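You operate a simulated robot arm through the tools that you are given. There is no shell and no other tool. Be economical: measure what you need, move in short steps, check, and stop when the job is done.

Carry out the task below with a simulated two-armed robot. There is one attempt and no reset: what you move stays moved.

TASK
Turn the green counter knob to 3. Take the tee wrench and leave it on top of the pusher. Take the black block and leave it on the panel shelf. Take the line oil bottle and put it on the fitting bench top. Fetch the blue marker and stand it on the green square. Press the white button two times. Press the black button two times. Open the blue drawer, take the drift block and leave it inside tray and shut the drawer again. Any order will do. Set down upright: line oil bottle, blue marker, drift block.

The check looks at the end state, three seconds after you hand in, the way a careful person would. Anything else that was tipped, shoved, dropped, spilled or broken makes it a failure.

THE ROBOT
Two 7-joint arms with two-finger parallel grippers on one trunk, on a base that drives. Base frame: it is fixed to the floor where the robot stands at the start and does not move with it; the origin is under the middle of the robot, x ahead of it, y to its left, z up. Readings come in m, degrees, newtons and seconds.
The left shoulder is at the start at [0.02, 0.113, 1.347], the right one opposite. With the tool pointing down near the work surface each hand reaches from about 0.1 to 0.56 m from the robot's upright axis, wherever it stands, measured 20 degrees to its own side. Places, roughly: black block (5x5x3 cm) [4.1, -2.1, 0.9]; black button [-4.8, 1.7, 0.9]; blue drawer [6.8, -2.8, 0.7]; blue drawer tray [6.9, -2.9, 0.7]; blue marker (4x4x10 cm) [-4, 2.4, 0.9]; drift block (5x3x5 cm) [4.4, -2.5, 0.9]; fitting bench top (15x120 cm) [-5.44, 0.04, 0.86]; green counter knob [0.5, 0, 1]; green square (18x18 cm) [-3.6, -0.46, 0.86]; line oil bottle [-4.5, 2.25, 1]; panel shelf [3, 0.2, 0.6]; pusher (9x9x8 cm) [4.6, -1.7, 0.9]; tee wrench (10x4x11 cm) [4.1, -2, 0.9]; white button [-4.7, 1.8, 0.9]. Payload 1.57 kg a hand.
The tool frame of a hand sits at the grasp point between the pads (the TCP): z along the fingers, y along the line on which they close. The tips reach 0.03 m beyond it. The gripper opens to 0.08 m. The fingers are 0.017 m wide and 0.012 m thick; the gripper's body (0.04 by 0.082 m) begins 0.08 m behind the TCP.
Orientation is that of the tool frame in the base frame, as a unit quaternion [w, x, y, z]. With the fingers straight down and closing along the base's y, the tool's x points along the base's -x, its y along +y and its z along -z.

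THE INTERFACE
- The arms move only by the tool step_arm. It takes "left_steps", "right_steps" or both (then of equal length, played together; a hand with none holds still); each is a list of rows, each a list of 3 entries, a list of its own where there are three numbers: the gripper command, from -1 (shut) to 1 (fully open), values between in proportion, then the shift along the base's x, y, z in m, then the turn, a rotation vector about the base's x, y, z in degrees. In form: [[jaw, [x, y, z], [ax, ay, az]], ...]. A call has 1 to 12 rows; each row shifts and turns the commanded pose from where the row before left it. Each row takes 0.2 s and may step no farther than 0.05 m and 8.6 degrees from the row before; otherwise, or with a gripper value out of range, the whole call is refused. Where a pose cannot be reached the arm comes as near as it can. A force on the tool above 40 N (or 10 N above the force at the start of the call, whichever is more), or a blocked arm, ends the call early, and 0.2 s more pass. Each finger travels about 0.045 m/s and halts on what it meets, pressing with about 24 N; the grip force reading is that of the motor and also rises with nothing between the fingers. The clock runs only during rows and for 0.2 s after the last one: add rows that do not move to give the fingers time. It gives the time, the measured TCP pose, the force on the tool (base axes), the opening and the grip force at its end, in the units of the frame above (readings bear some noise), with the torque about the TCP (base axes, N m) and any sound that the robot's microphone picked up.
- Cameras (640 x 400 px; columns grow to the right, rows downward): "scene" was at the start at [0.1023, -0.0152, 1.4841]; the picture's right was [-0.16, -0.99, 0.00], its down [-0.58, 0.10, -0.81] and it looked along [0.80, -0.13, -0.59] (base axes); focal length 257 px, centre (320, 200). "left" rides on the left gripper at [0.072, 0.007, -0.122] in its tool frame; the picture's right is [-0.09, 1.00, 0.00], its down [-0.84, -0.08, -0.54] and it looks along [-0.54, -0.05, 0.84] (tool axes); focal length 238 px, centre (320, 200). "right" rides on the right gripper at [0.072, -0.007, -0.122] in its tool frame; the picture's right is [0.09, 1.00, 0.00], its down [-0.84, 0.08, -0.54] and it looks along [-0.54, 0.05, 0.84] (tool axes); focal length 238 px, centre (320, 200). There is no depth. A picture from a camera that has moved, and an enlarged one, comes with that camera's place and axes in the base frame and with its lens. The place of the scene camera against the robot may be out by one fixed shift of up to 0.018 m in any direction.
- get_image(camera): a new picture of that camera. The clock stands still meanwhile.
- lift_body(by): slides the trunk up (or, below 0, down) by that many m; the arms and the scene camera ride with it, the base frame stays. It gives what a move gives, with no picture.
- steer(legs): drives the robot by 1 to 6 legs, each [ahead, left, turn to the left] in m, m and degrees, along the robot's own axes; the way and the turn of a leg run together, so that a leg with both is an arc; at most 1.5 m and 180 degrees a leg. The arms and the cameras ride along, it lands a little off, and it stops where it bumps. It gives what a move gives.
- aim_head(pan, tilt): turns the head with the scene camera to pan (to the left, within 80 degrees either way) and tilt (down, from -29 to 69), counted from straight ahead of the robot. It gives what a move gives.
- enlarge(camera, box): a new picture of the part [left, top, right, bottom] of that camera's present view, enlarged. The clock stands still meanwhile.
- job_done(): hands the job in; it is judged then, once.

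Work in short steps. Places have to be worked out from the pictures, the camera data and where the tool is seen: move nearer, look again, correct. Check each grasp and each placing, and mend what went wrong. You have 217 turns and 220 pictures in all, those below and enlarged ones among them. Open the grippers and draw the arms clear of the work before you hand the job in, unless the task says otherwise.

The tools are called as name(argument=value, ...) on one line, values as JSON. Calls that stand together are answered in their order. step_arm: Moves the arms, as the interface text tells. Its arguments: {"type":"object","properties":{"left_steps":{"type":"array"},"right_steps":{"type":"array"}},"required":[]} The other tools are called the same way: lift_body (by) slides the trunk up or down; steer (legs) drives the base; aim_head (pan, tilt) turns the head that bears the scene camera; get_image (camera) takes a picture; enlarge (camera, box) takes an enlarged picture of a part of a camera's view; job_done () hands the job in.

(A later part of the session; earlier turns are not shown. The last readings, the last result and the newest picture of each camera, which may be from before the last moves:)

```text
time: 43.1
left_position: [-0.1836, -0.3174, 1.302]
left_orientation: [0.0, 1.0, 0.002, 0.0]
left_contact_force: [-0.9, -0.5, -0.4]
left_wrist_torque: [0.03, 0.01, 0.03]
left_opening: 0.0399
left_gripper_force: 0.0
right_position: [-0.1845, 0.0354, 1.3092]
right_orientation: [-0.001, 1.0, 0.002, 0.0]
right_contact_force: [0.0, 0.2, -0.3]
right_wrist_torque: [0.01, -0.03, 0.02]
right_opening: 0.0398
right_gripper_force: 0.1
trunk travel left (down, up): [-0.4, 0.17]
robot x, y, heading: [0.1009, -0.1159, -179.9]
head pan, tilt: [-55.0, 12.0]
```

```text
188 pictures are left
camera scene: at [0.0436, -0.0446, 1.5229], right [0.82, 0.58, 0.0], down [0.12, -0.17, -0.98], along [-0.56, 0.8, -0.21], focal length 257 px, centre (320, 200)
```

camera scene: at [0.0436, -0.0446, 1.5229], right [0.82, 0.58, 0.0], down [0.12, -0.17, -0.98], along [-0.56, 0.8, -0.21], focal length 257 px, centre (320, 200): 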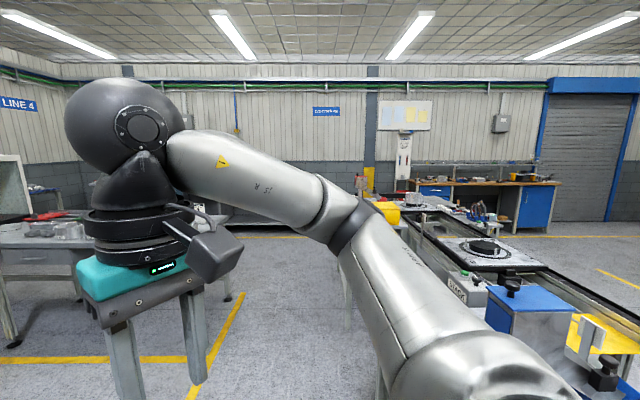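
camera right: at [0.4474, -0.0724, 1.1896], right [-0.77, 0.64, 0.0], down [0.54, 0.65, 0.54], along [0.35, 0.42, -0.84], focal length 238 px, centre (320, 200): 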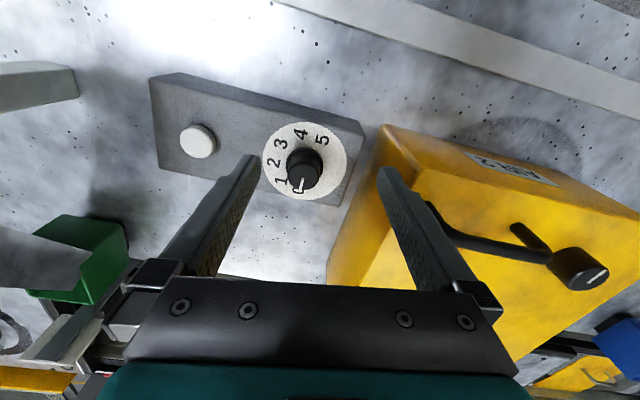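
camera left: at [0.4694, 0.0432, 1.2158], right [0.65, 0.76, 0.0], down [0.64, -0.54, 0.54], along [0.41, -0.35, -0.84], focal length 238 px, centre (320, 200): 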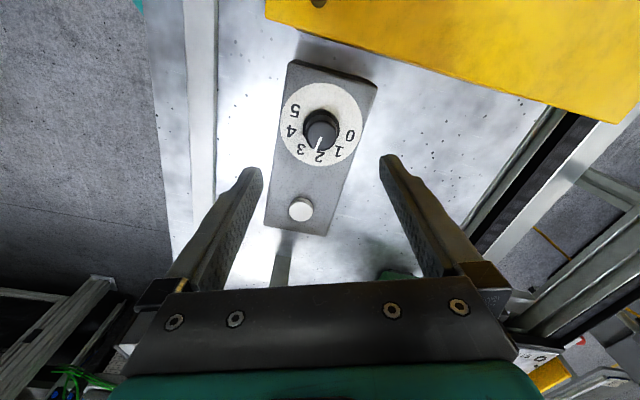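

Big table's near corner is at about (−1.7, 0.8), leaving a free zone to its right. I move diagonally out away from my bench and look again to the right.

steer(legs=[[0.4, -0.25, 0], [0, 0, -50]])

aim_head(pan=0, tilt=15)

get_image(camera="scene")

aim_head(pan=-60, tilt=15)

get_image(camera="scene")

```text
time: 48.2
left_position: [-0.6345, 0.2286, 1.3024]
left_orientation: [0.0, 0.908, -0.419, 0.0]
left_contact_force: [-0.2, 0.6, 0.6]
left_wrist_torque: [-0.01, -0.01, 0.02]
left_opening: 0.0399
left_gripper_force: 0.0
right_position: [-0.364, 0.4547, 1.3094]
right_orientation: [0.0, 0.908, -0.419, 0.001]
right_contact_force: [0.3, -0.1, -1.0]
right_wrist_torque: [0.0, 0.03, -0.01]
right_opening: 0.0398
right_gripper_force: 0.1
trunk travel left (down, up): [-0.4, 0.17]
robot x, y, heading: [-0.2986, 0.139, 130.3]
head pan, tilt: [-55.0, 12.0]
```

```text
time: 49.4
left_position: [-0.6332, 0.2273, 1.3027]
left_orientation: [0.0, 0.908, -0.419, 0.0]
left_contact_force: [0.1, -0.4, 0.6]
left_wrist_torque: [0.0, -0.01, 0.0]
left_opening: 0.0402
left_gripper_force: 0.1
right_position: [-0.3651, 0.4551, 1.3092]
right_orientation: [-0.001, 0.908, -0.419, 0.001]
right_contact_force: [-0.3, 0.1, -0.1]
right_wrist_torque: [0.01, 0.01, 0.0]
right_opening: 0.04
right_gripper_force: 0.0
trunk travel left (down, up): [-0.4, 0.17]
robot x, y, heading: [-0.2981, 0.1395, 130.3]
head pan, tilt: [0.0, 15.0]
```

```text
187 pictures are left
camera scene: at [-0.3603, 0.215, 1.518], right [0.76, 0.65, 0.0], down [0.17, -0.2, -0.97], along [-0.62, 0.74, -0.26], focal length 257 px, centre (320, 200)
```

scene: 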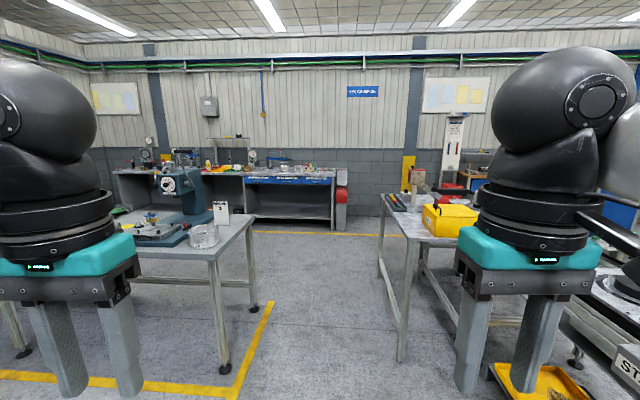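

```text
time: 50.7
left_position: [-0.6342, 0.2268, 1.3037]
left_orientation: [0.0, 0.908, -0.42, 0.0]
left_contact_force: [0.5, 1.0, -0.6]
left_wrist_torque: [0.01, -0.03, -0.02]
left_opening: 0.0401
left_gripper_force: 0.0
right_position: [-0.3645, 0.4547, 1.3088]
right_orientation: [-0.002, 0.908, -0.42, 0.0]
right_contact_force: [0.3, -0.3, -0.4]
right_wrist_torque: [0.0, -0.03, -0.02]
right_opening: 0.04
right_gripper_force: 0.1
trunk travel left (down, up): [-0.4, 0.17]
robot x, y, heading: [-0.2961, 0.1403, 130.4]
head pan, tilt: [-60.0, 15.0]
```

```text
186 pictures are left
camera scene: at [-0.2686, 0.2318, 1.518], right [0.94, -0.34, 0.0], down [-0.09, -0.24, -0.97], along [0.32, 0.91, -0.26], focal length 257 px, centre (320, 200)
```

scene: 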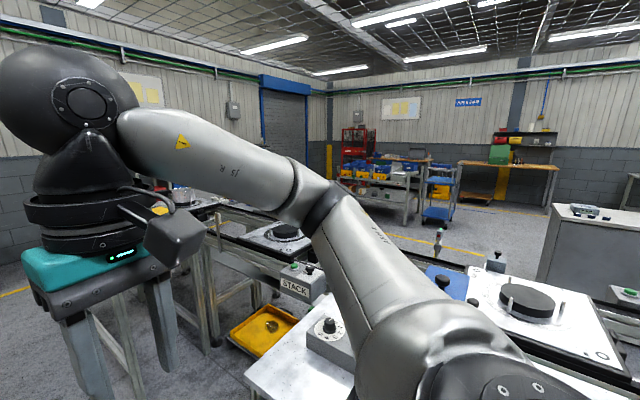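

The route is clear: between the two tables at heading ~130°, then left into the aisle before the back bench. I drive it in legs.

steer(legs=[[1.45, 0, 0], [0.75, 0, 0], [0, 0, 56]])

aim_head(pan=-25, tilt=18)

get_image(camera="scene")

```text
time: 64.0
left_position: [-1.9683, 1.5838, 1.3027]
left_orientation: [0.0, 0.998, 0.056, 0.001]
left_contact_force: [-1.1, 0.7, 0.6]
left_wrist_torque: [-0.01, 0.03, 0.0]
left_opening: 0.0402
left_gripper_force: 0.0
right_position: [-2.0071, 1.9335, 1.3079]
right_orientation: [-0.001, 0.998, 0.057, 0.0]
right_contact_force: [-0.1, -0.2, 0.1]
right_wrist_torque: [-0.01, 0.01, 0.01]
right_opening: 0.0398
right_gripper_force: 0.1
trunk travel left (down, up): [-0.4, 0.17]
robot x, y, heading: [-1.7051, 1.8133, -173.4]
head pan, tilt: [-60.0, 15.0]
```

```text
time: 65.0
left_position: [-1.9682, 1.5831, 1.3027]
left_orientation: [0.0, 0.998, 0.057, 0.0]
left_contact_force: [0.4, 0.1, -0.7]
left_wrist_torque: [-0.02, -0.02, 0.02]
left_opening: 0.0402
left_gripper_force: 0.0
right_position: [-2.0075, 1.9313, 1.3096]
right_orientation: [-0.001, 0.998, 0.057, -0.001]
right_contact_force: [0.5, -0.1, -0.6]
right_wrist_torque: [0.0, 0.0, -0.02]
right_opening: 0.0401
right_gripper_force: 0.0
trunk travel left (down, up): [-0.4, 0.17]
robot x, y, heading: [-1.7081, 1.8047, -173.7]
head pan, tilt: [-25.0, 18.0]
```

```text
185 pictures are left
camera scene: at [-1.7993, 1.8371, 1.5131], right [0.32, 0.95, 0.0], down [0.29, -0.1, -0.95], along [-0.9, 0.3, -0.31], focal length 257 px, centre (320, 200)
```

scene: 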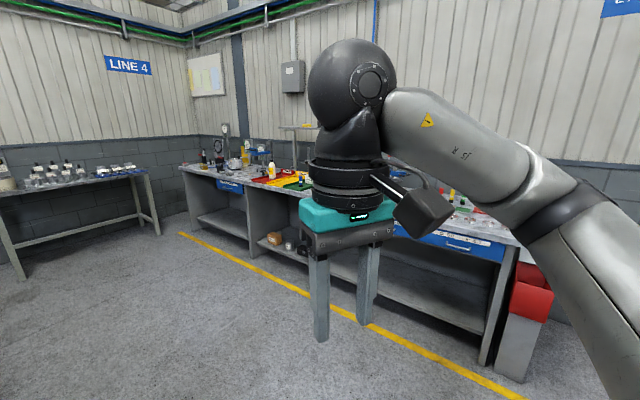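

The way is clear. I drive 1.65 m along the aisle, then turn to face the back bench (~heading 125°).

steer(legs=[[1.3, 0, 0], [0.4, 0, 0], [0, 0, -62]])

aim_head(pan=0, tilt=25)

get_image(camera="scene")

aim_head(pan=35, tilt=25)

get_image(camera="scene")

```text
time: 76.4
left_position: [-3.7222, 1.747, 1.3026]
left_orientation: [0.0, 0.883, -0.469, 0.0]
left_contact_force: [-0.2, -0.7, -0.3]
left_wrist_torque: [0.0, 0.01, 0.01]
left_opening: 0.0398
left_gripper_force: 0.1
right_position: [-3.4294, 1.9432, 1.308]
right_orientation: [-0.001, 0.883, -0.469, 0.001]
right_contact_force: [0.4, 0.2, 1.1]
right_wrist_torque: [0.01, 0.0, 0.0]
right_opening: 0.04
right_gripper_force: 0.1
trunk travel left (down, up): [-0.4, 0.17]
robot x, y, heading: [-3.3969, 1.6222, 124.1]
head pan, tilt: [-25.0, 18.0]
```

```text
time: 77.3
left_position: [-3.7228, 1.7467, 1.3021]
left_orientation: [0.0, 0.883, -0.469, 0.001]
left_contact_force: [-0.2, 0.7, 0.2]
left_wrist_torque: [-0.01, 0.02, -0.03]
left_opening: 0.0398
left_gripper_force: 0.0
right_position: [-3.4294, 1.9427, 1.3098]
right_orientation: [0.0, 0.883, -0.47, 0.0]
right_contact_force: [-0.6, 0.0, -0.8]
right_wrist_torque: [0.0, 0.0, -0.02]
right_opening: 0.04
right_gripper_force: 0.0
trunk travel left (down, up): [-0.4, 0.17]
robot x, y, heading: [-3.4017, 1.6215, 124.2]
head pan, tilt: [0.0, 25.0]
```

```text
184 pictures are left
camera scene: at [-3.4507, 1.7035, 1.5018], right [0.83, 0.56, 0.0], down [0.24, -0.35, -0.91], along [-0.51, 0.75, -0.42], focal length 257 px, centre (320, 200)
```

scene: 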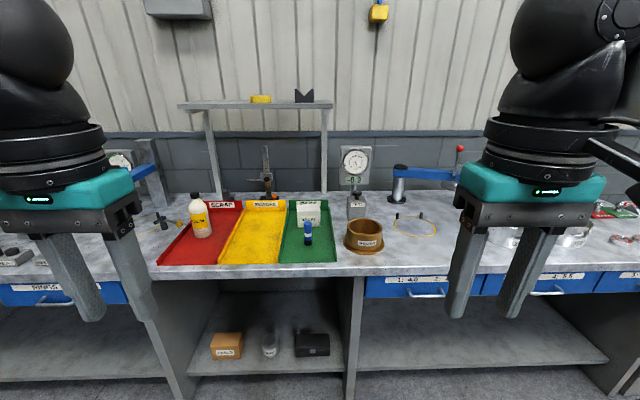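

```text
time: 78.3
left_position: [-3.7227, 1.7476, 1.3027]
left_orientation: [0.001, 0.883, -0.468, 0.001]
left_contact_force: [-0.1, -0.6, 0.7]
left_wrist_torque: [-0.03, -0.01, 0.01]
left_opening: 0.04
left_gripper_force: 0.0
right_position: [-3.4302, 1.9431, 1.3094]
right_orientation: [-0.001, 0.883, -0.469, 0.0]
right_contact_force: [-0.8, 0.4, 0.3]
right_wrist_torque: [-0.04, -0.03, 0.01]
right_opening: 0.0399
right_gripper_force: 0.1
trunk travel left (down, up): [-0.4, 0.17]
robot x, y, heading: [-3.4023, 1.6196, 124.0]
head pan, tilt: [35.0, 25.0]
```

```text
183 pictures are left
camera scene: at [-3.4853, 1.6602, 1.5017], right [0.36, 0.93, 0.0], down [0.39, -0.15, -0.91], along [-0.85, 0.33, -0.42], focal length 257 px, centre (320, 200)
```

scene: 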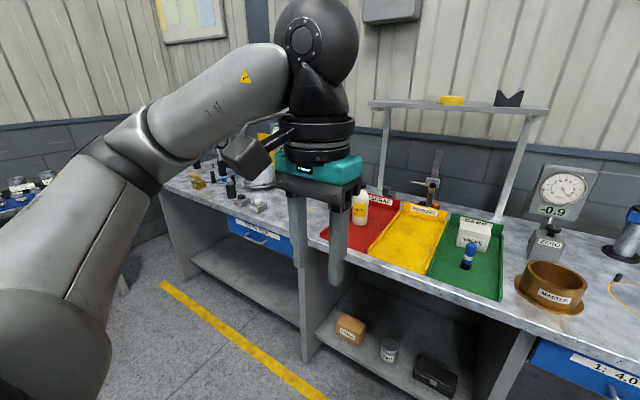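

The bottle (yellow label) stands in the red tray and the blue marker in the green tray. I zoom to find the black and white buttons at the bench's left part.

enlarge(camera="scene", box=[140, 130, 380, 280])

enlarge(camera="scene", box=[400, 160, 560, 300])

```text
2.67 times, centred on (260, 205) of scene
camera zoom: at [-3.4853, 1.6602, 1.5017], right [0.36, 0.93, 0.0], down [0.39, -0.15, -0.91], along [-0.85, 0.33, -0.42], focal length 686 px, centre (480, 187)
```

zoom: 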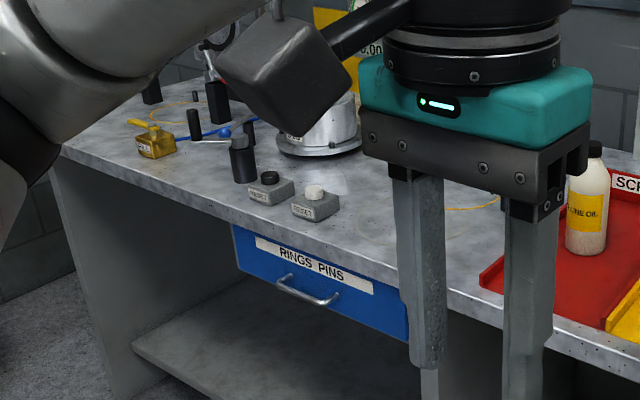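

```text
2.86 times, centred on (480, 230) of scene
camera zoom: at [-3.4853, 1.6602, 1.5017], right [0.36, 0.93, 0.0], down [0.39, -0.15, -0.91], along [-0.85, 0.33, -0.42], focal length 735 px, centre (-137, 114)
```

zoom: 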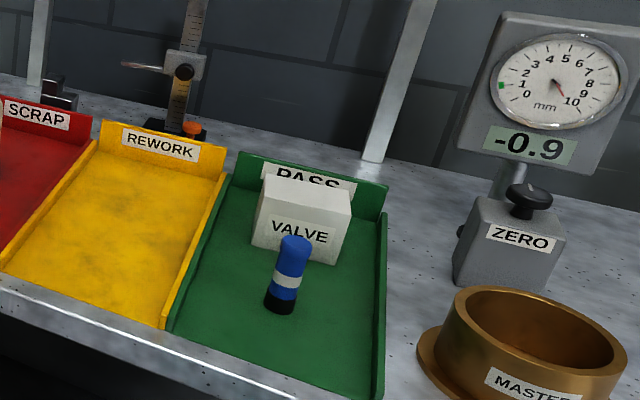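

The buttons are on small boxes: white ≈(−4.76, 1.80), black ≈(−4.86, 1.73). I strafe left and approach so the left hand can press them.

steer(legs=[[0, 0.9, 0], [0.4, 0, 0]])

aim_head(pan=10, tilt=45)

get_image(camera="scene")

get_image(camera="left")

```text
time: 85.1
left_position: [-4.6863, 1.5881, 1.3031]
left_orientation: [0.0, 0.879, -0.476, 0.0]
left_contact_force: [0.7, 0.7, 0.0]
left_wrist_torque: [-0.03, 0.03, 0.01]
left_opening: 0.0397
left_gripper_force: 0.0
right_position: [-4.3916, 1.7794, 1.3085]
right_orientation: [0.001, 0.88, -0.476, 0.001]
right_contact_force: [0.7, 0.6, -0.1]
right_wrist_torque: [-0.04, -0.01, 0.01]
right_opening: 0.0399
right_gripper_force: 0.2
trunk travel left (down, up): [-0.4, 0.17]
robot x, y, heading: [-4.3663, 1.4544, 123.3]
head pan, tilt: [35.0, 25.0]
```

```text
time: 86.0
left_position: [-4.6861, 1.5878, 1.3035]
left_orientation: [0.0, 0.88, -0.476, 0.0]
left_contact_force: [-0.7, -0.9, 0.1]
left_wrist_torque: [-0.05, 0.01, 0.03]
left_opening: 0.0399
left_gripper_force: 0.0
right_position: [-4.3905, 1.7794, 1.3083]
right_orientation: [-0.001, 0.879, -0.476, 0.0]
right_contact_force: [0.4, 0.3, -0.3]
right_wrist_torque: [0.0, 0.0, -0.01]
right_opening: 0.0401
right_gripper_force: 0.0
trunk travel left (down, up): [-0.4, 0.17]
robot x, y, heading: [-4.3635, 1.457, 123.2]
head pan, tilt: [10.0, 45.0]
```

```text
180 pictures are left
camera scene: at [-4.4209, 1.5228, 1.4712], right [0.73, 0.69, 0.0], down [0.48, -0.51, -0.71], along [-0.48, 0.52, -0.71], focal length 257 px, centre (320, 200)
```

scene: 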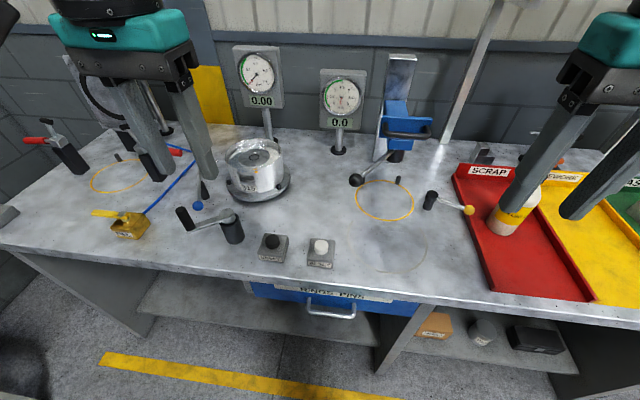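

```text
179 pictures are left
camera left: at [-4.6521, 1.5242, 1.4252], right [-0.88, -0.47, 0.0], down [-0.39, 0.74, 0.54], along [-0.25, 0.48, -0.84], focal length 238 px, centre (320, 200)
```

left: 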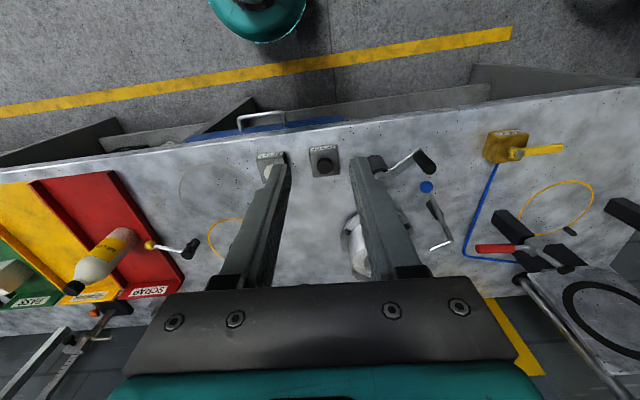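

Left-camera rays give black ≈(−4.767, 1.725), white ≈(−4.66, 1.795). I move the closed left fingers over the black button at a safe height and recheck.

step_arm(left_steps=[[-1, [-0.0135, 0.023, -0.035], [0, 0, 0]], [-1, [-0.0135, 0.023, -0.035], [0, 0, 0]], [-1, [-0.0135, 0.023, -0.035], [0, 0, 0]], [-1, [-0.0135, 0.023, -0.035], [0, 0, 0]], [-1, [-0.0135, 0.023, -0.035], [0, 0, 0]], [-1, [-0.0135, 0.022, -0.035], [0, 0, 0]], [-1, [0, 0, -0.03], [0, 0, 0]]])

get_image(camera="left")

get_image(camera="scene")

```text
time: 87.6
left_position: [-4.7651, 1.7256, 1.0616]
left_orientation: [0.0, 0.88, -0.476, 0.0]
left_contact_force: [-0.1, -0.1, -0.7]
left_wrist_torque: [0.03, 0.02, 0.0]
left_opening: 0.0
left_gripper_force: 21.6
right_position: [-4.3917, 1.7791, 1.3091]
right_orientation: [-0.001, 0.88, -0.476, -0.001]
right_contact_force: [-0.4, -0.6, -0.4]
right_wrist_torque: [-0.04, -0.02, -0.01]
right_opening: 0.0401
right_gripper_force: 0.0
trunk travel left (down, up): [-0.4, 0.17]
robot x, y, heading: [-4.3644, 1.4538, 123.2]
head pan, tilt: [10.0, 45.0]
```

```text
178 pictures are left
camera left: at [-4.7314, 1.661, 1.1849], right [-0.88, -0.47, 0.0], down [-0.39, 0.74, 0.54], along [-0.25, 0.48, -0.84], focal length 238 px, centre (320, 200)
```

left: 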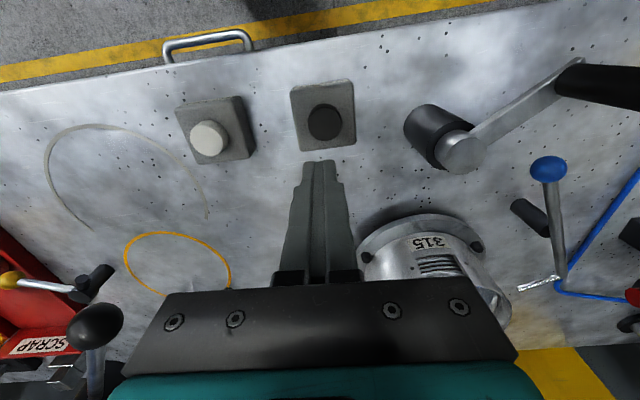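

```text
177 pictures are left
camera scene: at [-4.4208, 1.5226, 1.4712], right [0.73, 0.68, 0.0], down [0.48, -0.52, -0.71], along [-0.48, 0.52, -0.71], focal length 257 px, centre (320, 200)
```

scene: 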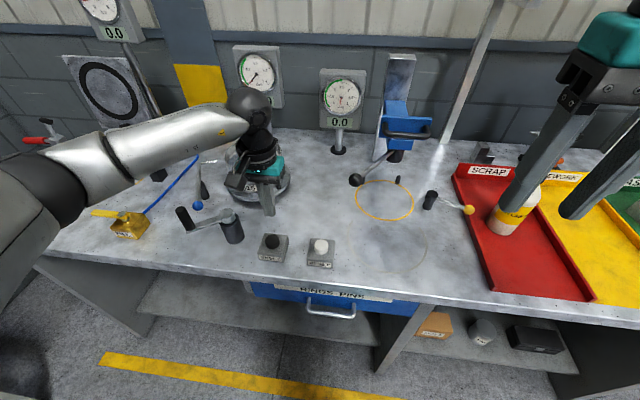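

Black button at (−4.766, 1.718), top z≈0.92. I come down just above it, then press in small steps.

step_arm(left_steps=[[-1, [-0.001, -0.007, -0.04], [0, 0, 0]], [-1, [0, 0, -0.04], [0, 0, 0]], [-1, [0, 0, -0.01], [0, 0, 0]], [-1, [0, 0, 0], [0, 0, 0]]])

enlarge(camera="left", box=[220, 60, 420, 220])

enlarge(camera="scene", box=[210, 180, 350, 280])

```text
time: 88.6
left_position: [-4.7685, 1.7189, 0.9735]
left_orientation: [-0.001, 0.879, -0.476, -0.001]
left_contact_force: [2.0, 0.6, 6.0]
left_wrist_torque: [0.01, -0.07, -0.05]
left_opening: 0.0
left_gripper_force: 21.3
right_position: [-4.3909, 1.7796, 1.3096]
right_orientation: [-0.001, 0.88, -0.476, 0.0]
right_contact_force: [-0.7, -0.4, 0.2]
right_wrist_torque: [-0.01, 0.0, -0.02]
right_opening: 0.0398
right_gripper_force: 0.1
trunk travel left (down, up): [-0.4, 0.17]
robot x, y, heading: [-4.363, 1.4592, 122.9]
head pan, tilt: [10.0, 45.0]
heard: click
```

```text
2.50 times, centred on (320, 140) of left
camera zoom: at [-4.7336, 1.655, 1.096], right [-0.88, -0.47, 0.0], down [-0.39, 0.74, 0.54], along [-0.25, 0.48, -0.84], focal length 596 px, centre (320, 350)
```

zoom: 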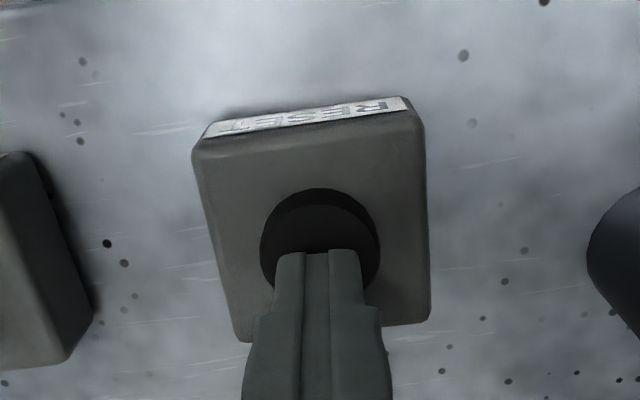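

```text
4.00 times, centred on (280, 230) of scene
camera zoom: at [-4.4201, 1.5227, 1.4713], right [0.73, 0.68, 0.0], down [0.48, -0.52, -0.71], along [-0.48, 0.52, -0.71], focal length 1028 px, centre (480, 80)
```

zoom: 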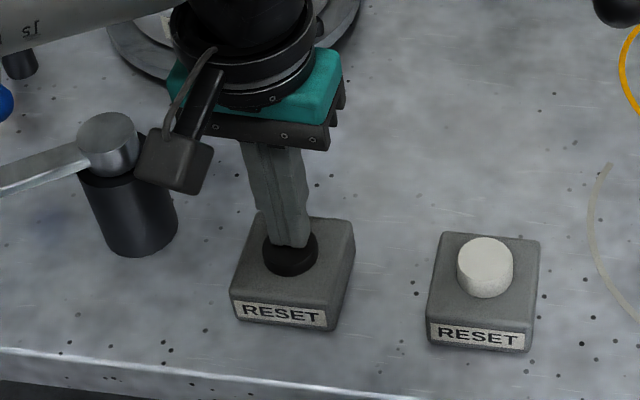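

A click was heard with 6 N: the black button has been pressed once. I raise to release it.

step_arm(left_steps=[[-1, [0, 0, 0.015], [0, 0, 0]], [-1, [0, 0, 0.01], [0, 0, 0]], [-1, [0, 0, 0], [0, 0, 0]]])

step_arm(left_steps=[[-1, [0.003, -0.005, -0.015], [0, 0, 0]], [-1, [0, 0, -0.01], [0, 0, 0]], [-1, [0, 0, 0], [0, 0, 0]]])

```text
time: 89.4
left_position: [-4.7681, 1.7182, 0.9972]
left_orientation: [0.0, 0.88, -0.475, 0.0]
left_contact_force: [0.2, 0.1, -0.1]
left_wrist_torque: [0.03, 0.0, -0.05]
left_opening: 0.0
left_gripper_force: 21.2
right_position: [-4.3914, 1.7792, 1.3086]
right_orientation: [-0.001, 0.88, -0.475, -0.001]
right_contact_force: [0.4, 0.1, 0.9]
right_wrist_torque: [0.01, -0.01, -0.02]
right_opening: 0.04
right_gripper_force: 0.0
trunk travel left (down, up): [-0.4, 0.17]
robot x, y, heading: [-4.3687, 1.453, 122.9]
head pan, tilt: [10.0, 45.0]
```

```text
time: 90.2
left_position: [-4.7644, 1.7123, 0.9741]
left_orientation: [-0.001, 0.88, -0.474, -0.001]
left_contact_force: [-0.3, -3.8, 7.5]
left_wrist_torque: [-0.11, 0.01, 0.0]
left_opening: 0.0
left_gripper_force: 21.5
right_position: [-4.3918, 1.7795, 1.3093]
right_orientation: [-0.001, 0.88, -0.476, 0.0]
right_contact_force: [-0.3, -0.7, 0.6]
right_wrist_torque: [0.01, 0.06, 0.04]
right_opening: 0.0401
right_gripper_force: 0.0
trunk travel left (down, up): [-0.4, 0.17]
robot x, y, heading: [-4.366, 1.4615, 123.2]
head pan, tilt: [10.0, 45.0]
heard: click
```

Second click: black is done. I lift and move over the white button, then check.

step_arm(left_steps=[[-1, [0, 0, 0.03], [0, 0, 0]], [-1, [0, 0, 0.02], [0, 0, 0]], [-1, [0.036, 0.027, 0], [0, 0, 0]], [-1, [0.036, 0.027, 0], [0, 0, 0]], [-1, [0.035, 0.027, 0], [0, 0, 0]], [-1, [0, 0, 0], [0, 0, 0]]])

enlarge(camera="left", box=[220, 60, 420, 220])

enlarge(camera="scene", box=[250, 180, 390, 280])

```text
time: 91.6
left_position: [-4.6563, 1.7928, 1.0234]
left_orientation: [0.0, 0.88, -0.476, 0.0]
left_contact_force: [-0.4, 0.1, 0.8]
left_wrist_torque: [0.02, -0.01, -0.02]
left_opening: 0.0001
left_gripper_force: 21.3
right_position: [-4.3919, 1.7788, 1.3098]
right_orientation: [-0.001, 0.88, -0.475, -0.001]
right_contact_force: [-0.5, -0.9, 0.6]
right_wrist_torque: [0.02, -0.01, 0.04]
right_opening: 0.0397
right_gripper_force: 0.0
trunk travel left (down, up): [-0.4, 0.17]
robot x, y, heading: [-4.3688, 1.4548, 123.3]
head pan, tilt: [10.0, 45.0]
```

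```text
2.50 times, centred on (320, 140) of left
camera zoom: at [-4.6223, 1.7302, 1.1455], right [-0.88, -0.47, 0.0], down [-0.39, 0.74, 0.54], along [-0.25, 0.48, -0.84], focal length 596 px, centre (320, 350)
```

zoom: 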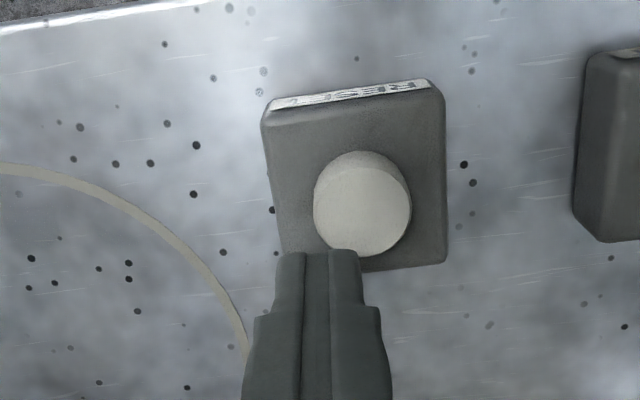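

```text
4.00 times, centred on (320, 230) of scene
camera zoom: at [-4.4214, 1.5221, 1.4712], right [0.73, 0.68, 0.0], down [0.48, -0.52, -0.71], along [-0.48, 0.52, -0.71], focal length 1028 px, centre (320, 80)
```

zoom: 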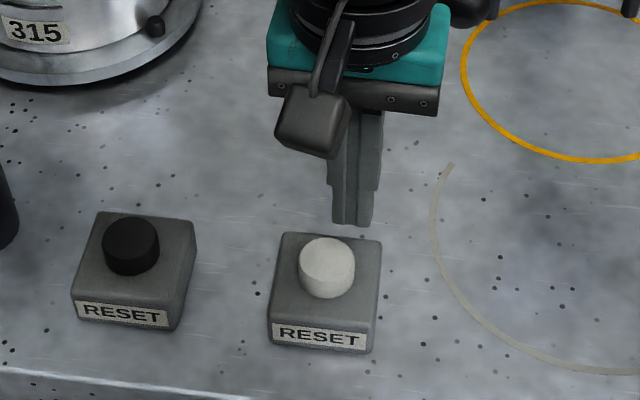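

White button centre is at (−4.667, 1.785). I shift and press, twice, in separate calls to hear each click.

step_arm(left_steps=[[-1, [-0.01, -0.008, 0], [0, 0, 0]], [-1, [0, 0, -0.03], [0, 0, 0]], [-1, [0, 0, -0.02], [0, 0, 0]], [-1, [0, 0, 0], [0, 0, 0]]])

step_arm(left_steps=[[-1, [0, 0, 0.015], [0, 0, 0]], [-1, [0, 0, 0.01], [0, 0, 0]], [-1, [0, 0, 0], [0, 0, 0]]])

```text
time: 92.6
left_position: [-4.6671, 1.7867, 0.9739]
left_orientation: [-0.002, 0.88, -0.475, -0.001]
left_contact_force: [-0.9, 0.5, 11.6]
left_wrist_torque: [-0.08, 0.01, 0.06]
left_opening: 0.0002
left_gripper_force: 21.7
right_position: [-4.3909, 1.7791, 1.3091]
right_orientation: [-0.001, 0.879, -0.476, 0.0]
right_contact_force: [-0.2, 0.0, 0.3]
right_wrist_torque: [0.03, -0.01, 0.01]
right_opening: 0.0398
right_gripper_force: 0.0
trunk travel left (down, up): [-0.4, 0.17]
robot x, y, heading: [-4.362, 1.4604, 123.1]
head pan, tilt: [10.0, 45.0]
heard: click
```

```text
time: 93.4
left_position: [-4.668, 1.7856, 0.997]
left_orientation: [0.001, 0.88, -0.475, 0.0]
left_contact_force: [-0.4, -0.4, -0.2]
left_wrist_torque: [0.02, -0.03, 0.01]
left_opening: 0.0
left_gripper_force: 21.4
right_position: [-4.3913, 1.7808, 1.3096]
right_orientation: [-0.002, 0.88, -0.475, 0.0]
right_contact_force: [1.1, -0.2, -0.1]
right_wrist_torque: [-0.04, -0.03, 0.0]
right_opening: 0.0402
right_gripper_force: 0.1
trunk travel left (down, up): [-0.4, 0.17]
robot x, y, heading: [-4.3672, 1.457, 123.4]
head pan, tilt: [10.0, 45.0]
```

First white click heard; now the second press and then withdraw upward.

step_arm(left_steps=[[-1, [0, 0, -0.015], [0, 0, 0]], [-1, [0, 0, -0.01], [0, 0, 0]], [-1, [0, 0, 0], [0, 0, 0]]])

step_arm(left_steps=[[-1, [0, 0, 0.04], [0, 0, 0]], [-1, [0, 0, 0.045], [0, 0, 0]], [-1, [0, 0, 0.045], [0, 0, 0]], [-1, [0.02, -0.03, 0.03], [0, 0, 0]], [0, [0.02, -0.03, 0.03], [0, 0, 0]], [1, [0.02, -0.03, 0.03], [0, 0, 0]], [1, [0, -0.03, 0.03], [0, 0, 0]]])

get_image(camera="scene")

```text
time: 94.2
left_position: [-4.6686, 1.786, 0.974]
left_orientation: [0.0, 0.88, -0.474, 0.0]
left_contact_force: [-0.6, -1.5, 5.8]
left_wrist_torque: [-0.06, 0.03, -0.01]
left_opening: 0.0
left_gripper_force: 21.1
right_position: [-4.3913, 1.7797, 1.3096]
right_orientation: [-0.001, 0.88, -0.476, 0.0]
right_contact_force: [-0.6, 0.3, -0.1]
right_wrist_torque: [-0.02, 0.02, 0.0]
right_opening: 0.04
right_gripper_force: 0.0
trunk travel left (down, up): [-0.4, 0.17]
robot x, y, heading: [-4.3692, 1.4543, 123.1]
head pan, tilt: [10.0, 45.0]
heard: click
```

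```text
time: 95.8
left_position: [-4.6076, 1.6656, 1.2233]
left_orientation: [-0.001, 0.88, -0.475, -0.002]
left_contact_force: [0.1, -0.3, 0.3]
left_wrist_torque: [0.05, -0.01, 0.0]
left_opening: 0.0659
left_gripper_force: 0.0
right_position: [-4.3911, 1.7785, 1.3103]
right_orientation: [-0.002, 0.88, -0.475, 0.0]
right_contact_force: [-0.5, -0.5, 0.1]
right_wrist_torque: [-0.03, 0.0, 0.03]
right_opening: 0.0401
right_gripper_force: 0.2
trunk travel left (down, up): [-0.4, 0.17]
robot x, y, heading: [-4.3646, 1.4533, 123.2]
head pan, tilt: [10.0, 45.0]
```

```text
172 pictures are left
camera scene: at [-4.421, 1.522, 1.4712], right [0.73, 0.68, 0.0], down [0.48, -0.52, -0.71], along [-0.48, 0.52, -0.71], focal length 257 px, centre (320, 200)
```

scene: 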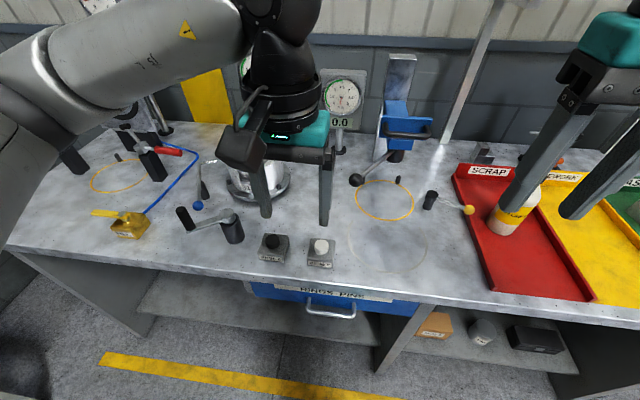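

Both buttons are pressed twice. Next the bottle (≈(−4.36, 2.24)) and marker (≈(−4.03, 2.45)): I strafe right 0.6 m and edge nearer to the bench.

steer(legs=[[0, -0.6, 0], [0.13, 0, 0]])

aim_head(pan=0, tilt=40)

get_image(camera="scene")

get_image(camera="left")

get_image(camera="right")

```text
time: 100.1
left_position: [-4.1765, 2.1023, 1.2218]
left_orientation: [-0.001, 0.882, -0.472, 0.0]
left_contact_force: [-0.4, 0.2, 0.0]
left_wrist_torque: [0.0, -0.03, -0.01]
left_opening: 0.0798
left_gripper_force: 0.1
right_position: [-3.9637, 2.2155, 1.3077]
right_orientation: [-0.002, 0.881, -0.472, 0.001]
right_contact_force: [-0.3, 0.0, 0.2]
right_wrist_torque: [-0.01, -0.01, -0.03]
right_opening: 0.0398
right_gripper_force: 0.0
trunk travel left (down, up): [-0.4, 0.17]
robot x, y, heading: [-3.9341, 1.8899, 123.3]
head pan, tilt: [10.0, 45.0]
```

```text
time: 100.8
left_position: [-4.1761, 2.0998, 1.2221]
left_orientation: [0.0, 0.881, -0.473, 0.0]
left_contact_force: [-0.3, 0.6, -0.2]
left_wrist_torque: [0.02, 0.01, 0.01]
left_opening: 0.0802
left_gripper_force: 0.0
right_position: [-3.9634, 2.2147, 1.309]
right_orientation: [-0.002, 0.881, -0.473, -0.001]
right_contact_force: [-2.3, 0.1, -0.4]
right_wrist_torque: [-0.03, -0.03, -0.01]
right_opening: 0.0401
right_gripper_force: 0.1
trunk travel left (down, up): [-0.4, 0.17]
robot x, y, heading: [-3.9335, 1.8919, 123.6]
head pan, tilt: [0.0, 40.0]
```

```text
171 pictures are left
camera scene: at [-3.9811, 1.9698, 1.4784], right [0.83, 0.55, 0.0], down [0.36, -0.54, -0.77], along [-0.42, 0.64, -0.64], focal length 257 px, centre (320, 200)
```

scene: 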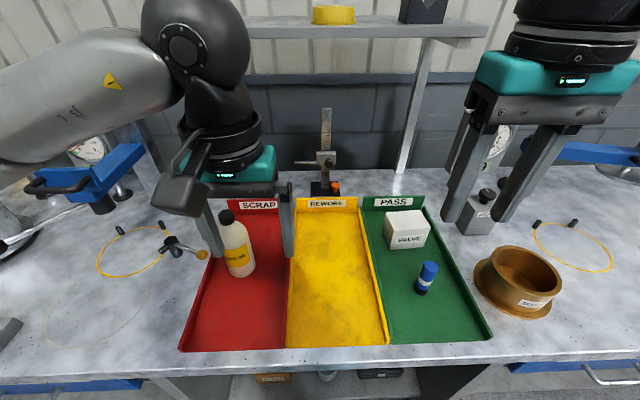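

```text
170 pictures are left
camera left: at [-4.142, 2.0375, 1.3448], right [-0.88, -0.47, 0.0], down [-0.4, 0.74, 0.54], along [-0.26, 0.48, -0.84], focal length 238 px, centre (320, 200)
```

left: 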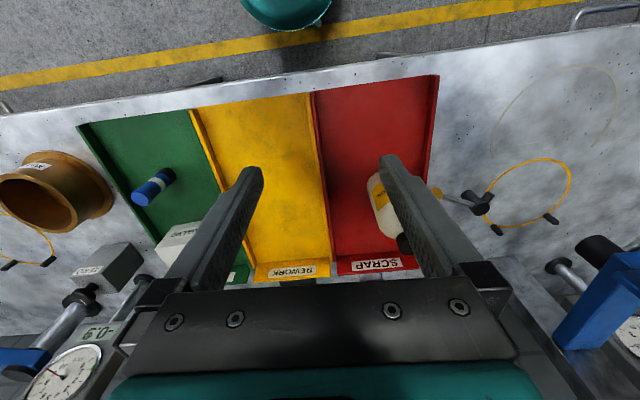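

```text
169 pictures are left
camera right: at [-3.9171, 2.1571, 1.43], right [-0.78, -0.63, 0.0], down [-0.53, 0.65, 0.54], along [-0.34, 0.42, -0.84], focal length 238 px, centre (320, 200)
```

right: 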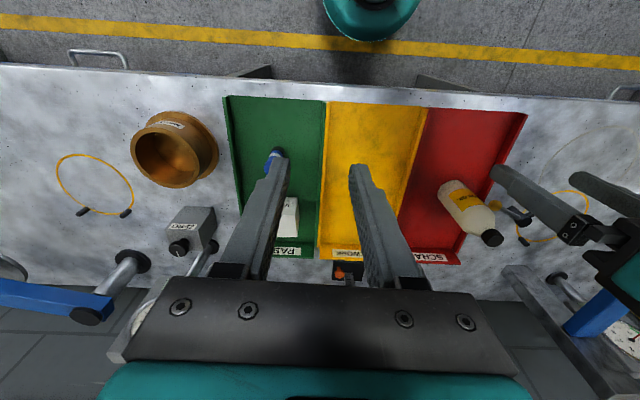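

Bottle ≈(−4.39, 2.20), ~21 cm tall; marker ≈(−3.957, 2.42). I move the open right hand above the marker and zoom on the bottle width.

step_arm(right_steps=[[1, [0.001, 0.029, -0.033], [0, 0, 0]], [1, [0.001, 0.029, -0.033], [0, 0, 0]], [1, [0.001, 0.029, -0.033], [0, 0, 0]], [1, [0.001, 0.029, -0.033], [0, 0, 0]], [1, [0.001, 0.029, -0.033], [0, 0, 0]], [1, [0.001, 0.029, -0.033], [0, 0, 0]], [1, [0.0, 0.029, -0.02], [0, 0, 0]], [1, [0, 0, 0], [0, 0, 0]]])

get_image(camera="right")

enlarge(camera="scene", box=[180, 180, 480, 320])

```text
time: 102.6
left_position: [-4.1772, 2.1008, 1.2219]
left_orientation: [0.0, 0.881, -0.473, 0.0]
left_contact_force: [-0.4, -0.2, -0.3]
left_wrist_torque: [0.02, 0.03, 0.03]
left_opening: 0.0799
left_gripper_force: 0.0
right_position: [-3.9569, 2.4164, 1.088]
right_orientation: [-0.002, 0.882, -0.472, 0.0]
right_contact_force: [0.3, -0.2, 0.2]
right_wrist_torque: [0.01, 0.0, 0.02]
right_opening: 0.0796
right_gripper_force: 0.0
trunk travel left (down, up): [-0.4, 0.17]
robot x, y, heading: [-3.9376, 1.8934, 123.8]
head pan, tilt: [0.0, 40.0]
```

```text
168 pictures are left
camera right: at [-3.9114, 2.3591, 1.2092], right [-0.78, -0.63, 0.0], down [-0.53, 0.65, 0.54], along [-0.34, 0.42, -0.84], focal length 238 px, centre (320, 200)
```

right: 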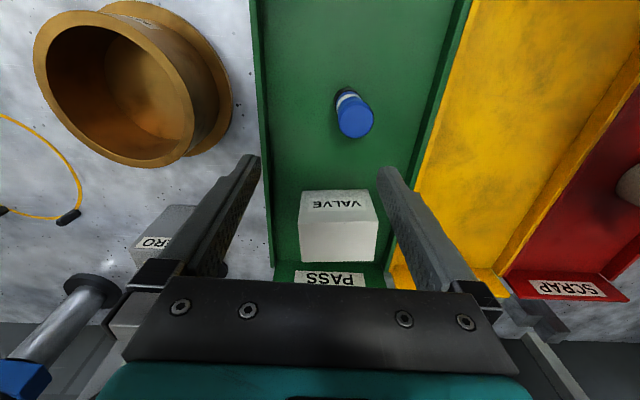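

```text
2.13 times, centred on (330, 250) of scene
camera zoom: at [-3.981, 1.9697, 1.4785], right [0.83, 0.55, 0.0], down [0.36, -0.54, -0.77], along [-0.42, 0.64, -0.64], focal length 548 px, centre (299, 93)
```

zoom: 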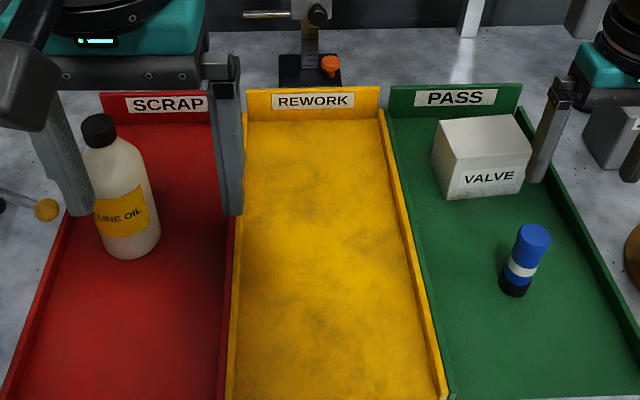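

The marker is refined to (−3.974, 2.382). I shift over it and descend to grasp.

step_arm(right_steps=[[1, [-0.017, -0.034, 0], [0, 0, 0]], [1, [0, 0, -0.04], [0, 0, 0]], [1, [0, 0, 0], [0, 0, 0]]])

get_image(camera="right")

```text
time: 103.4
left_position: [-4.1765, 2.1, 1.2219]
left_orientation: [0.0, 0.881, -0.473, 0.0]
left_contact_force: [0.6, -1.0, 0.5]
left_wrist_torque: [0.02, 0.0, 0.03]
left_opening: 0.0801
left_gripper_force: 0.0
right_position: [-3.9736, 2.383, 1.0479]
right_orientation: [-0.002, 0.881, -0.472, -0.001]
right_contact_force: [-0.1, 0.1, 0.5]
right_wrist_torque: [0.04, 0.01, -0.01]
right_opening: 0.0798
right_gripper_force: 0.0
trunk travel left (down, up): [-0.4, 0.17]
robot x, y, heading: [-3.9349, 1.8897, 123.4]
head pan, tilt: [0.0, 40.0]
```

```text
166 pictures are left
camera right: at [-3.929, 2.3261, 1.1693], right [-0.78, -0.63, 0.0], down [-0.53, 0.65, 0.54], along [-0.34, 0.42, -0.84], focal length 238 px, centre (320, 200)
```

right: 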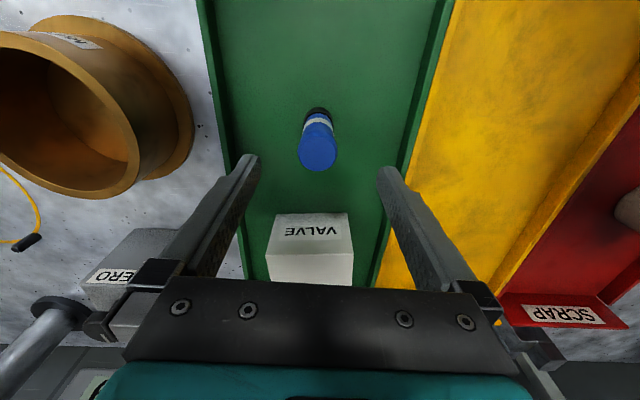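

The marker is centred between the fingers. Descend and close.

step_arm(right_steps=[[1, [0, 0, -0.04], [0, 0, 0]], [1, [0, 0, -0.04], [0, 0, 0]], [1, [0, 0, -0.032], [0, 0, 0]], [0.2, [0, 0, 0], [0, 0, 0]], [-1, [0, 0, 0], [0, 0, 0]], [-1, [0, 0, 0], [0, 0, 0]], [-1, [0, 0, 0], [0, 0, 0]]])

get_image(camera="right")

```text
time: 105.0
left_position: [-4.1768, 2.1017, 1.2226]
left_orientation: [0.0, 0.881, -0.473, 0.001]
left_contact_force: [0.3, -0.3, -0.7]
left_wrist_torque: [-0.01, 0.01, 0.03]
left_opening: 0.0802
left_gripper_force: 0.1
right_position: [-3.973, 2.3848, 0.9376]
right_orientation: [-0.001, 0.881, -0.473, 0.0]
right_contact_force: [0.2, 1.0, -0.3]
right_wrist_torque: [-0.01, 0.0, 0.01]
right_opening: 0.0312
right_gripper_force: 22.2
trunk travel left (down, up): [-0.4, 0.17]
robot x, y, heading: [-3.9333, 1.8905, 123.5]
head pan, tilt: [0.0, 40.0]
```

```text
165 pictures are left
camera right: at [-3.9277, 2.3271, 1.0581], right [-0.78, -0.63, 0.0], down [-0.53, 0.65, 0.54], along [-0.34, 0.42, -0.84], focal length 238 px, centre (320, 200)
```

right: 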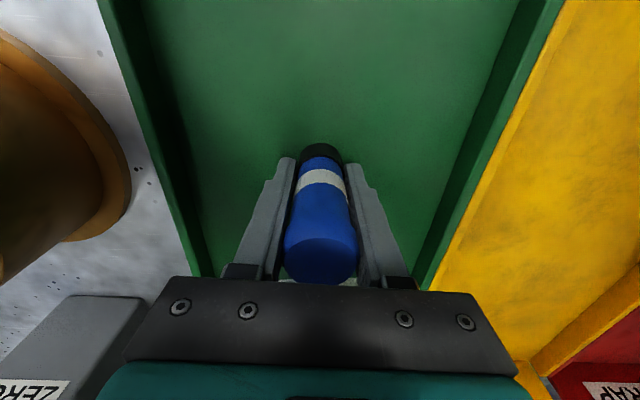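

The marker is gripped (0.031 m). I lift it straight up, pull it back, and bring the left hand toward the bottle.

step_arm(right_steps=[[-1, [0, 0, 0.045], [0, 0, 0]], [-1, [0, 0, 0.045], [0, 0, 0]], [-1, [0, 0, 0.045], [0, 0, 0]], [-1, [0, 0, 0.045], [0, 0, 0]], [-1, [0.01, -0.02, 0.04], [0, 0, 0]], [-1, [0.02, -0.03, 0.02], [0, 0, 0]], [-1, [0.02, -0.03, 0.02], [0, 0, 0]], [-1, [0.02, -0.03, 0.0], [0, 0, 0]]], left_steps=[[1, [0, 0, 0], [0, 0, 0]], [1, [-0.03, 0, 0], [0, 0, 0]], [1, [-0.035, 0.01, 0], [0, 0, 0]], [1, [-0.035, 0.01, 0], [0, 0, 0]], [1, [-0.035, 0.02, 0], [0, 0, 0]], [1, [-0.03, 0.02, 0], [0, 0, 0]], [1, [-0.03, 0.02, 0], [0, 0, 0]], [1, [0, 0, 0], [0, 0, 0]]])

get_image(camera="left")

get_image(camera="scene")

```text
time: 106.8
left_position: [-4.3699, 2.1817, 1.2236]
left_orientation: [0.0, 0.881, -0.473, -0.001]
left_contact_force: [-0.4, -0.3, -0.3]
left_wrist_torque: [0.01, 0.03, -0.01]
left_opening: 0.08
left_gripper_force: 0.0
right_position: [-3.9012, 2.2739, 1.2]
right_orientation: [-0.001, 0.881, -0.472, 0.0]
right_contact_force: [0.4, -1.0, -0.6]
right_wrist_torque: [0.04, 0.02, -0.01]
right_opening: 0.031
right_gripper_force: 23.7
trunk travel left (down, up): [-0.4, 0.17]
robot x, y, heading: [-3.9346, 1.8944, 123.6]
head pan, tilt: [0.0, 40.0]
```

```text
164 pictures are left
camera left: at [-4.3367, 2.1181, 1.3464], right [-0.88, -0.47, 0.0], down [-0.4, 0.74, 0.54], along [-0.26, 0.48, -0.84], focal length 238 px, centre (320, 200)
```

left: 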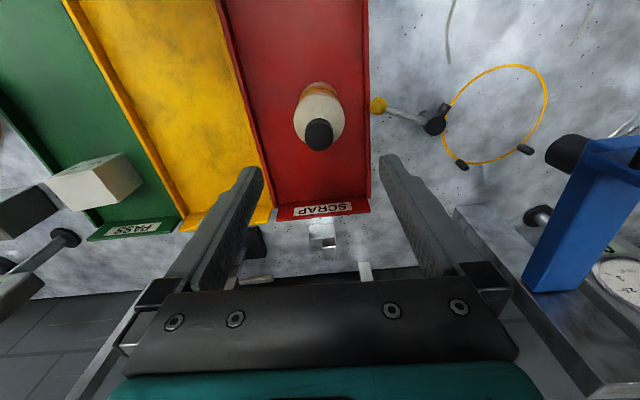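

```text
163 pictures are left
camera scene: at [-3.9802, 1.969, 1.4785], right [0.83, 0.55, 0.0], down [0.35, -0.53, -0.77], along [-0.42, 0.64, -0.64], focal length 257 px, centre (320, 200)
```

scene: 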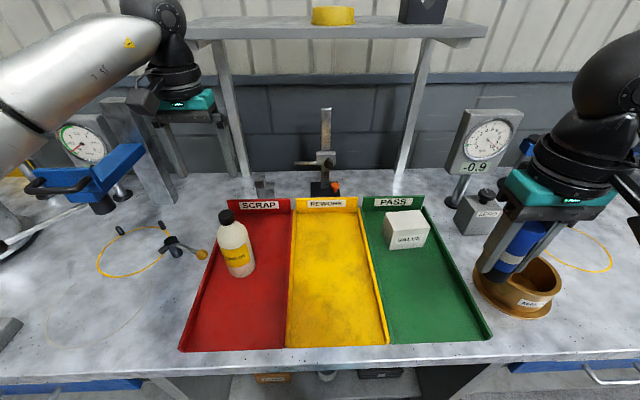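

Bottle axis ≈(−4.38, 2.197), cap top ≈1.06 m, cap ≈38 mm wide. I grasp it by the cap with the left hand: first position just above and check.

step_arm(left_steps=[[1, [-0.01, 0.016, -0.03], [0, 0, 0]], [1, [0, 0, -0.04], [0, 0, 0]], [0.6, [0, 0, -0.03], [0, 0, 0]], [0.5, [0, 0, 0], [0, 0, 0]]])

get_image(camera="left")

enlarge(camera="scene", box=[160, 120, 320, 300])

```text
time: 107.8
left_position: [-4.3818, 2.1989, 1.1219]
left_orientation: [-0.001, 0.881, -0.473, 0.0]
left_contact_force: [-0.3, 1.0, -0.4]
left_wrist_torque: [-0.02, -0.01, 0.03]
left_opening: 0.0602
left_gripper_force: 0.0
right_position: [-3.9022, 2.2754, 1.1975]
right_orientation: [-0.001, 0.881, -0.473, -0.001]
right_contact_force: [0.3, 1.0, -0.5]
right_wrist_torque: [-0.02, -0.02, -0.02]
right_opening: 0.0311
right_gripper_force: 24.2
trunk travel left (down, up): [-0.4, 0.17]
robot x, y, heading: [-3.936, 1.8904, 123.6]
head pan, tilt: [0.0, 40.0]
```

```text
162 pictures are left
camera left: at [-4.3477, 2.1346, 1.245], right [-0.88, -0.47, 0.0], down [-0.4, 0.74, 0.54], along [-0.26, 0.48, -0.84], focal length 238 px, centre (320, 200)
```

left: 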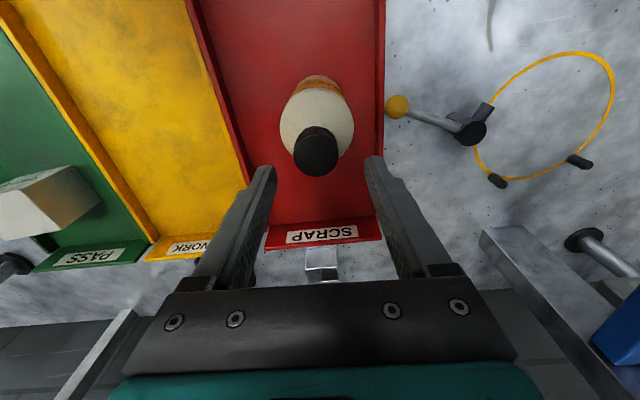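

```text
2.22 times, centred on (240, 210) of scene
camera zoom: at [-3.9811, 1.9699, 1.4785], right [0.83, 0.55, 0.0], down [0.36, -0.54, -0.77], along [-0.42, 0.64, -0.64], focal length 571 px, centre (498, 178)
```

zoom: 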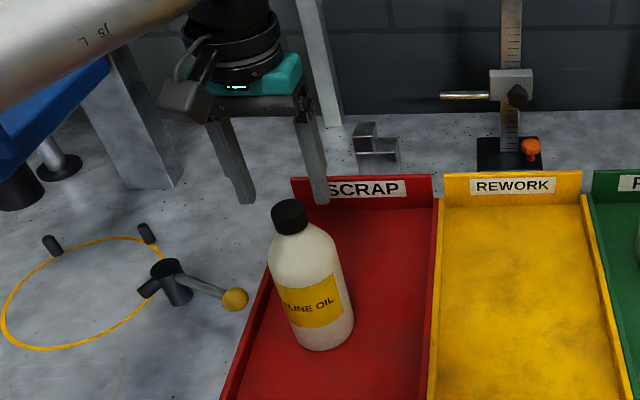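

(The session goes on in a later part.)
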